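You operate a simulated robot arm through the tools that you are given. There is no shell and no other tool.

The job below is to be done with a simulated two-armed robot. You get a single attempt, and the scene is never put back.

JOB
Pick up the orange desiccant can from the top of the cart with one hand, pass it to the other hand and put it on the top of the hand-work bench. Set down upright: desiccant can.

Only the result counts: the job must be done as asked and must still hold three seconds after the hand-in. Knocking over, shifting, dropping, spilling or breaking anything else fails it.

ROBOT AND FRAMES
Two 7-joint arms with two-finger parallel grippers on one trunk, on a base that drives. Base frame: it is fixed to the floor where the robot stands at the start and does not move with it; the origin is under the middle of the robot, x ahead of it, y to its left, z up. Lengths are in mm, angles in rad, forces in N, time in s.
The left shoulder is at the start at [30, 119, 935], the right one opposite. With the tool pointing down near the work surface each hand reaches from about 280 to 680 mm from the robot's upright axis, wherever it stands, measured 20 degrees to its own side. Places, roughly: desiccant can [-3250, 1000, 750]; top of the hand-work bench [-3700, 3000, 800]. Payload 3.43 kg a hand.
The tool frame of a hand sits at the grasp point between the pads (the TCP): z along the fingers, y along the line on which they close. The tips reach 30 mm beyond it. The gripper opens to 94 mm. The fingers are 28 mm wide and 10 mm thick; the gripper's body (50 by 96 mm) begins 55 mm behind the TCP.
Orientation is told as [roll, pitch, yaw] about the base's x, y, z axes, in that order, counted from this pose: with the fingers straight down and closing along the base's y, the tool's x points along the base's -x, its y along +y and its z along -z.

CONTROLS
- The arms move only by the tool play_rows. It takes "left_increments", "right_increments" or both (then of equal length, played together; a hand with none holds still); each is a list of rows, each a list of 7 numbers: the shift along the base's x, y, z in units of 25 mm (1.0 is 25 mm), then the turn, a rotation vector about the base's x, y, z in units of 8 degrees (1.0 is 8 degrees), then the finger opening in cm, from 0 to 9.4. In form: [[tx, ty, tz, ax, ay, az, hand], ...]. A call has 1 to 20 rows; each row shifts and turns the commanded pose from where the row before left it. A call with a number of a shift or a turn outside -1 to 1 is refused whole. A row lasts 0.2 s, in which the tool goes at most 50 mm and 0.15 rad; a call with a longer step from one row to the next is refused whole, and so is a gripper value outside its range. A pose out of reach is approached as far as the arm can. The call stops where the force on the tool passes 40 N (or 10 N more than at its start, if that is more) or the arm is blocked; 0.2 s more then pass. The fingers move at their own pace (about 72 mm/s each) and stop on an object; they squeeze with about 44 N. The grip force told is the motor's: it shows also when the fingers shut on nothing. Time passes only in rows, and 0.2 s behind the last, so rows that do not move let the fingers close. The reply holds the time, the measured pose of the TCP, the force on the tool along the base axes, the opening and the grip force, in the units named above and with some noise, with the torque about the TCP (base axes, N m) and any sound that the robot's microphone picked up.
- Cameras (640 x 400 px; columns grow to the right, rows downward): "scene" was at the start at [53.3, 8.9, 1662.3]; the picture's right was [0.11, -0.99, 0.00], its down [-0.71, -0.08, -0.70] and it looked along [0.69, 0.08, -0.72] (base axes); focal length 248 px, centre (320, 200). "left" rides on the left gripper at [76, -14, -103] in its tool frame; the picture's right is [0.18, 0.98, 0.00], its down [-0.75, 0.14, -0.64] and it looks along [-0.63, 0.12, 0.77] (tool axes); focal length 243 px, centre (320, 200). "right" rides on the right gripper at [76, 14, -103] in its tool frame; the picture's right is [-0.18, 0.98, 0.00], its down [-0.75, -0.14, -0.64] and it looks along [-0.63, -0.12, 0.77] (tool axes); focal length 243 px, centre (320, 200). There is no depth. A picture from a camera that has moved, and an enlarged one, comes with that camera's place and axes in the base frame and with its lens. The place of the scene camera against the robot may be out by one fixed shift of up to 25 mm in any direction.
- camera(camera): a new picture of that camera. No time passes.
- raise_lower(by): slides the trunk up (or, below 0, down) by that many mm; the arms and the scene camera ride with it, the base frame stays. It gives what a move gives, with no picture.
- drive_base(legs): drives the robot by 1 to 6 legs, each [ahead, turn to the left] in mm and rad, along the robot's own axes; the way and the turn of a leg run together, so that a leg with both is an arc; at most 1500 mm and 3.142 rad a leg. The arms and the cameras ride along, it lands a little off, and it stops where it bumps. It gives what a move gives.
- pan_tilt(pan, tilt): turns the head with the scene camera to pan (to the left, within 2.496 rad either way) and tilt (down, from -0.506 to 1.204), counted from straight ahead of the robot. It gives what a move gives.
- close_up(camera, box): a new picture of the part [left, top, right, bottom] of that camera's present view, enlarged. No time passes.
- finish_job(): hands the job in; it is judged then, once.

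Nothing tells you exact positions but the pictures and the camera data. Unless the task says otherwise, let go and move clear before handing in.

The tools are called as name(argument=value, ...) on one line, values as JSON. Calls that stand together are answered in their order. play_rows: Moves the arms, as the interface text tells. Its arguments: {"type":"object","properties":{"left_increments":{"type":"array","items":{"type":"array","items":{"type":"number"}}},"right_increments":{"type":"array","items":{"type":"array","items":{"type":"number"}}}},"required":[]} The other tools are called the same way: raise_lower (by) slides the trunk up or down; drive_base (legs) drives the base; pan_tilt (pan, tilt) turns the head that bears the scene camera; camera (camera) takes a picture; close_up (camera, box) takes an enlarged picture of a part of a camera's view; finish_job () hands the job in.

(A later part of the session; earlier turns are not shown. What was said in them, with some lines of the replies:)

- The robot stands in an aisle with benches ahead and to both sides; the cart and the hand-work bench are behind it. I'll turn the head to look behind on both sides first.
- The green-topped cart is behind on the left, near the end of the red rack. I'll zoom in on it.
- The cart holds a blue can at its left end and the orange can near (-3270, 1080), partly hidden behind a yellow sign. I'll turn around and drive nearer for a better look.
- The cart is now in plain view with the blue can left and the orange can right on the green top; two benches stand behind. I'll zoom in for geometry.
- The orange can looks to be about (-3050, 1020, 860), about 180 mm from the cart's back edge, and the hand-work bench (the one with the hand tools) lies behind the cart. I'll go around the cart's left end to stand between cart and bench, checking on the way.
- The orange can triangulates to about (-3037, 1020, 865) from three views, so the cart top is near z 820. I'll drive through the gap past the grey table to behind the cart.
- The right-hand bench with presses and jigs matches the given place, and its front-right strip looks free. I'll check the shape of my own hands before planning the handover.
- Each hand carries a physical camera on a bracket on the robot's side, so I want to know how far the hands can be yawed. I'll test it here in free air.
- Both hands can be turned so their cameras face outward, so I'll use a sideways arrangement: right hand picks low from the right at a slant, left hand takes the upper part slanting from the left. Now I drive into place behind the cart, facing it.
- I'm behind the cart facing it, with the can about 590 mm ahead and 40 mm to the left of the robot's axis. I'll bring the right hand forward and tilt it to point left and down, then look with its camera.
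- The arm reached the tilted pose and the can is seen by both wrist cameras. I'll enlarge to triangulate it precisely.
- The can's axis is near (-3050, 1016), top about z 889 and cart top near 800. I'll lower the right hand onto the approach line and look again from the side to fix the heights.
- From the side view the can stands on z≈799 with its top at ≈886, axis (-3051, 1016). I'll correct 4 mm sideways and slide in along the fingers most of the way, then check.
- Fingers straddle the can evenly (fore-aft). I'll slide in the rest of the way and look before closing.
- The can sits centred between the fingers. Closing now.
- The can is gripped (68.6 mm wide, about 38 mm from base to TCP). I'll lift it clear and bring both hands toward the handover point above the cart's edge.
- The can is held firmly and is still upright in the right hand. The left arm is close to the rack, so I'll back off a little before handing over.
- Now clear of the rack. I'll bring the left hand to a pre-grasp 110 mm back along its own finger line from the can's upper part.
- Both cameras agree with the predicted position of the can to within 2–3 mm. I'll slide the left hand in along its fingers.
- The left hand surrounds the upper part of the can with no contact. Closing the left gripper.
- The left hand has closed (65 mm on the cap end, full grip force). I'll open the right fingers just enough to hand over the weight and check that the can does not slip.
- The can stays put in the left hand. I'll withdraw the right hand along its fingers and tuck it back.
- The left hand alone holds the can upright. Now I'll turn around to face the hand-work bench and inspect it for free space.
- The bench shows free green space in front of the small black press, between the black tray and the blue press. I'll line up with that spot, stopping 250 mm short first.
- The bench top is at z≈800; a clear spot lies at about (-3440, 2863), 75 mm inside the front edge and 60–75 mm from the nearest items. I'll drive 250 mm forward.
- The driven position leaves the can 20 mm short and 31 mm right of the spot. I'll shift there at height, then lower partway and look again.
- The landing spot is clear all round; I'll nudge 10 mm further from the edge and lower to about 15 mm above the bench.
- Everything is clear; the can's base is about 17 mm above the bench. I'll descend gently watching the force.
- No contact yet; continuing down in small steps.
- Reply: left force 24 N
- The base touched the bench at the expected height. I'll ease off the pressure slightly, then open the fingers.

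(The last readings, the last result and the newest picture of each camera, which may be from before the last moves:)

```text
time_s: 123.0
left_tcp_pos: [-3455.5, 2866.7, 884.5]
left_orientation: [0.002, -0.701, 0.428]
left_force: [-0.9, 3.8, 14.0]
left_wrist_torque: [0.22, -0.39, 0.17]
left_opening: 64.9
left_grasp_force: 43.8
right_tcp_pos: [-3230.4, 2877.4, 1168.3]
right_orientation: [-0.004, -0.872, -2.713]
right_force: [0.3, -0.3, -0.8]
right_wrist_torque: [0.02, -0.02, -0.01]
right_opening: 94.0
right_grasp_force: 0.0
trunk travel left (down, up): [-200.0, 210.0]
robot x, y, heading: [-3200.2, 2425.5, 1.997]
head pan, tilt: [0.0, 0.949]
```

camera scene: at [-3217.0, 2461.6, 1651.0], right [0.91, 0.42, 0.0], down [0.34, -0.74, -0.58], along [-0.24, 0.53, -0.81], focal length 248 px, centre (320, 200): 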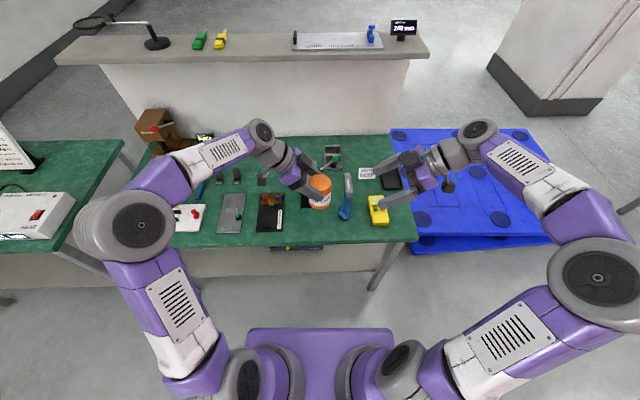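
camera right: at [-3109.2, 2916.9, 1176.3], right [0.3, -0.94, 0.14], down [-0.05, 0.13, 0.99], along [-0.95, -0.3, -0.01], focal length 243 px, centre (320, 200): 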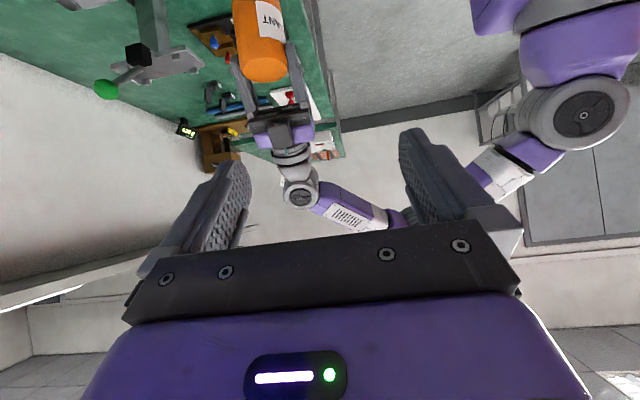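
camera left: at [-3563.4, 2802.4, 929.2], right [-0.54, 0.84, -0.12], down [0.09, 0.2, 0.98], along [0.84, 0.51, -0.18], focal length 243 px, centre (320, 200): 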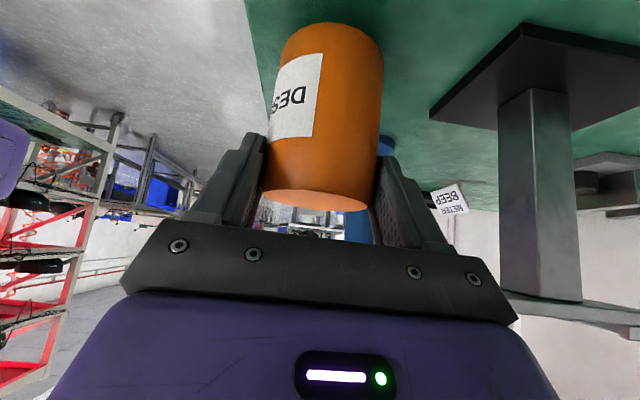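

play_rows(left_increments=[[0, 0, 0.05, 0, 0, 0, 2], [0, 0, 0, 0, 0, 0, 2]])

```text
time_s: 123.6
left_tcp_pos: [-3457.5, 2865.9, 884.7]
left_orientation: [-0.003, -0.699, 0.429]
left_force: [2.6, 1.2, 1.0]
left_wrist_torque: [0.46, -0.44, -0.13]
left_opening: 65.2
left_grasp_force: 44.1
right_tcp_pos: [-3231.0, 2876.4, 1168.8]
right_orientation: [-0.002, -0.871, -2.712]
right_force: [1.0, -0.8, -0.1]
right_wrist_torque: [-0.02, 0.01, 0.01]
right_opening: 94.0
right_grasp_force: 0.0
trunk travel left (down, up): [-200.0, 210.0]
robot x, y, heading: [-3206.4, 2422.7, 1.996]
head pan, tilt: [0.0, 0.949]
```

The can rests on the bench with almost no load. Opening the left fingers.

play_rows(left_increments=[[0, 0, 0, 0, 0, 0, 6.8], [0, 0, 0, 0, 0, 0, 7.5], [0, 0, 0, 0, 0, 0, 8.5], [0, 0, 0, 0, 0, 0, 9.4], [0, 0, 0, 0, 0, 0, 9.4]])

camera(camera="left")

close_up(camera="scene", box=[220, 140, 412, 260])

```text
time_s: 124.8
left_tcp_pos: [-3456.9, 2867.6, 884.8]
left_orientation: [0.001, -0.699, 0.43]
left_force: [-0.3, 0.8, 0.0]
left_wrist_torque: [0.0, 0.01, -0.01]
left_opening: 94.0
left_grasp_force: 0.0
right_tcp_pos: [-3231.2, 2877.5, 1167.5]
right_orientation: [-0.001, -0.873, -2.711]
right_force: [-0.9, 0.3, 0.0]
right_wrist_torque: [-0.03, -0.02, 0.0]
right_opening: 94.1
right_grasp_force: 0.1
trunk travel left (down, up): [-200.0, 210.0]
robot x, y, heading: [-3204.1, 2419.3, 1.999]
head pan, tilt: [0.0, 0.949]
```

```text
taken
camera left: at [-3563.8, 2803.1, 915.4], right [-0.54, 0.84, -0.12], down [0.09, 0.2, 0.98], along [0.84, 0.51, -0.18], focal length 243 px, centre (320, 200)
```

left: 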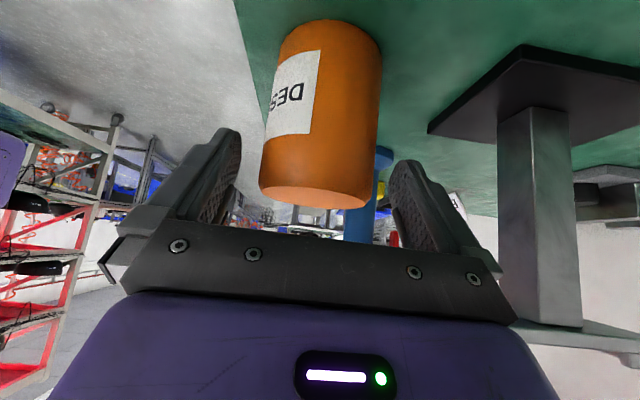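

```text
3.33 times, centred on (316, 200) of scene
camera zoom: at [-3217.0, 2461.6, 1651.0], right [0.91, 0.42, 0.0], down [0.34, -0.74, -0.58], along [-0.24, 0.53, -0.81], focal length 827 px, centre (333, 200)
```

zoom: 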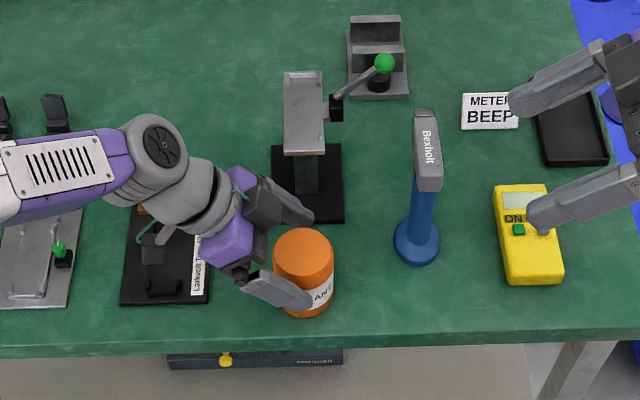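

The can stands on its own. I'll withdraw the left hand along its fingers, then back and up.

play_rows(left_increments=[[-0.234, -0.107, 0.306, 0, 0, 0, 9.4], [-0.468, -0.215, 0.613, 0, 0, 0, 9.4], [-0.468, -0.215, 0.613, 0, 0, 0, 9.4], [-0.468, -0.215, 0.613, 0, 0, 0, 9.4], [-0.468, -0.215, 0.613, 0, 0, 0, 9.4], [-0.468, -0.215, 0.613, 0, 0, 0, 9.4], [-0.2, -0.1, 0.8, 0, 0, 0, 9.4], [0.1, -0.3, 0.8, 0, 0, 0, 9.4], [0.2, -0.4, 0.8, 0, 0, 0, 9.4], [0.2, -0.4, 0.8, 0, 0, 0, 9.4], [0, 0, 0, 0, 0, 0, 9.4]])

camera(camera="scene")

close_up(camera="scene", box=[220, 140, 412, 260])

camera(camera="left")

```text
time_s: 127.2
left_tcp_pos: [-3512.7, 2806.9, 1050.6]
left_orientation: [-0.002, -0.699, 0.429]
left_force: [0.2, 0.5, 0.0]
left_wrist_torque: [0.0, 0.01, 0.0]
left_opening: 93.8
left_grasp_force: 0.0
right_tcp_pos: [-3232.1, 2877.1, 1168.7]
right_orientation: [-0.001, -0.872, -2.711]
right_force: [-0.2, 0.5, -0.1]
right_wrist_torque: [-0.02, -0.04, 0.03]
right_opening: 93.8
right_grasp_force: 0.0
trunk travel left (down, up): [-200.0, 210.0]
robot x, y, heading: [-3202.8, 2420.4, 1.995]
head pan, tilt: [0.0, 0.949]
```

```text
taken
camera scene: at [-3217.4, 2462.0, 1651.0], right [0.91, 0.42, 0.0], down [0.34, -0.74, -0.58], along [-0.24, 0.53, -0.81], focal length 248 px, centre (320, 200)
```

scene: 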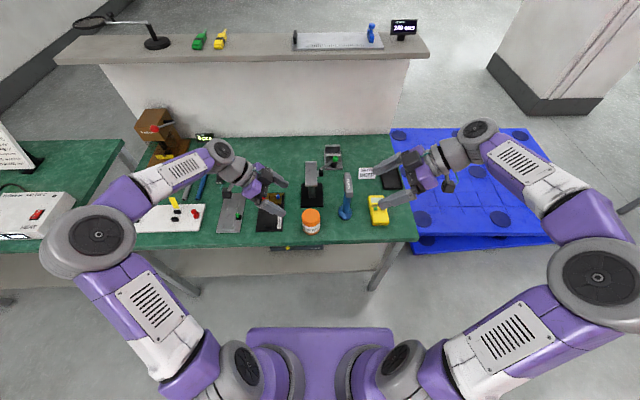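

```text
3.33 times, centred on (316, 200) of scene
camera zoom: at [-3217.4, 2462.0, 1651.0], right [0.91, 0.42, 0.0], down [0.34, -0.74, -0.58], along [-0.24, 0.53, -0.81], focal length 827 px, centre (333, 200)
```

zoom: 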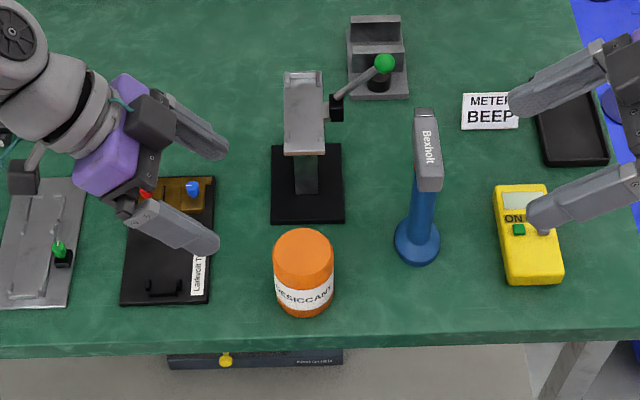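

```text
taken
camera left: at [-3619.4, 2742.4, 1079.7], right [-0.54, 0.84, -0.12], down [0.09, 0.2, 0.98], along [0.84, 0.51, -0.18], focal length 243 px, centre (320, 200)
```

left: 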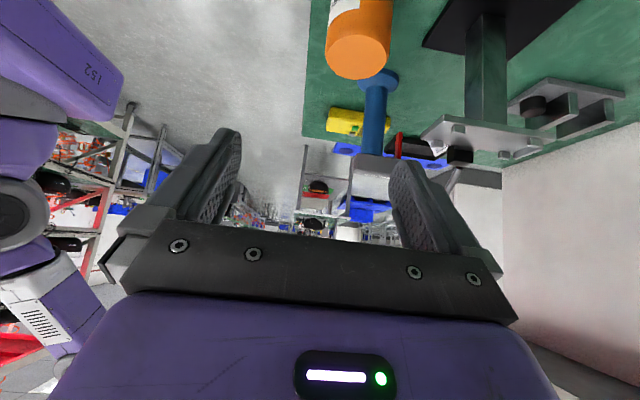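

The orange can stands upright on the hand-work bench. All the other items are where they were, and both hands are empty and clear, so I'm handing in.

finish_job()

```text
The job is handed in.
```

The orange desiccant can is standing upright on top of the hand-work bench, and the job is handed in. I don't have the judge's result.

- **Pick-up:** the right hand took the can from the cart top. The blue can next to it was not touched.
- **Handover:** the left hand gripped the upper part in mid-air before the right hand let go. The can did not slip.
- **Set-down:** the can went into the clear space in front of the small black press, between the black tray and the blue press. By my estimate from the pictures, it sits about 70 mm in from the front edge and at least 45 mm from anything else.

In the last pictures, the can was still upright after release. Nothing else on the bench had visibly moved, and both hands were empty and clear.
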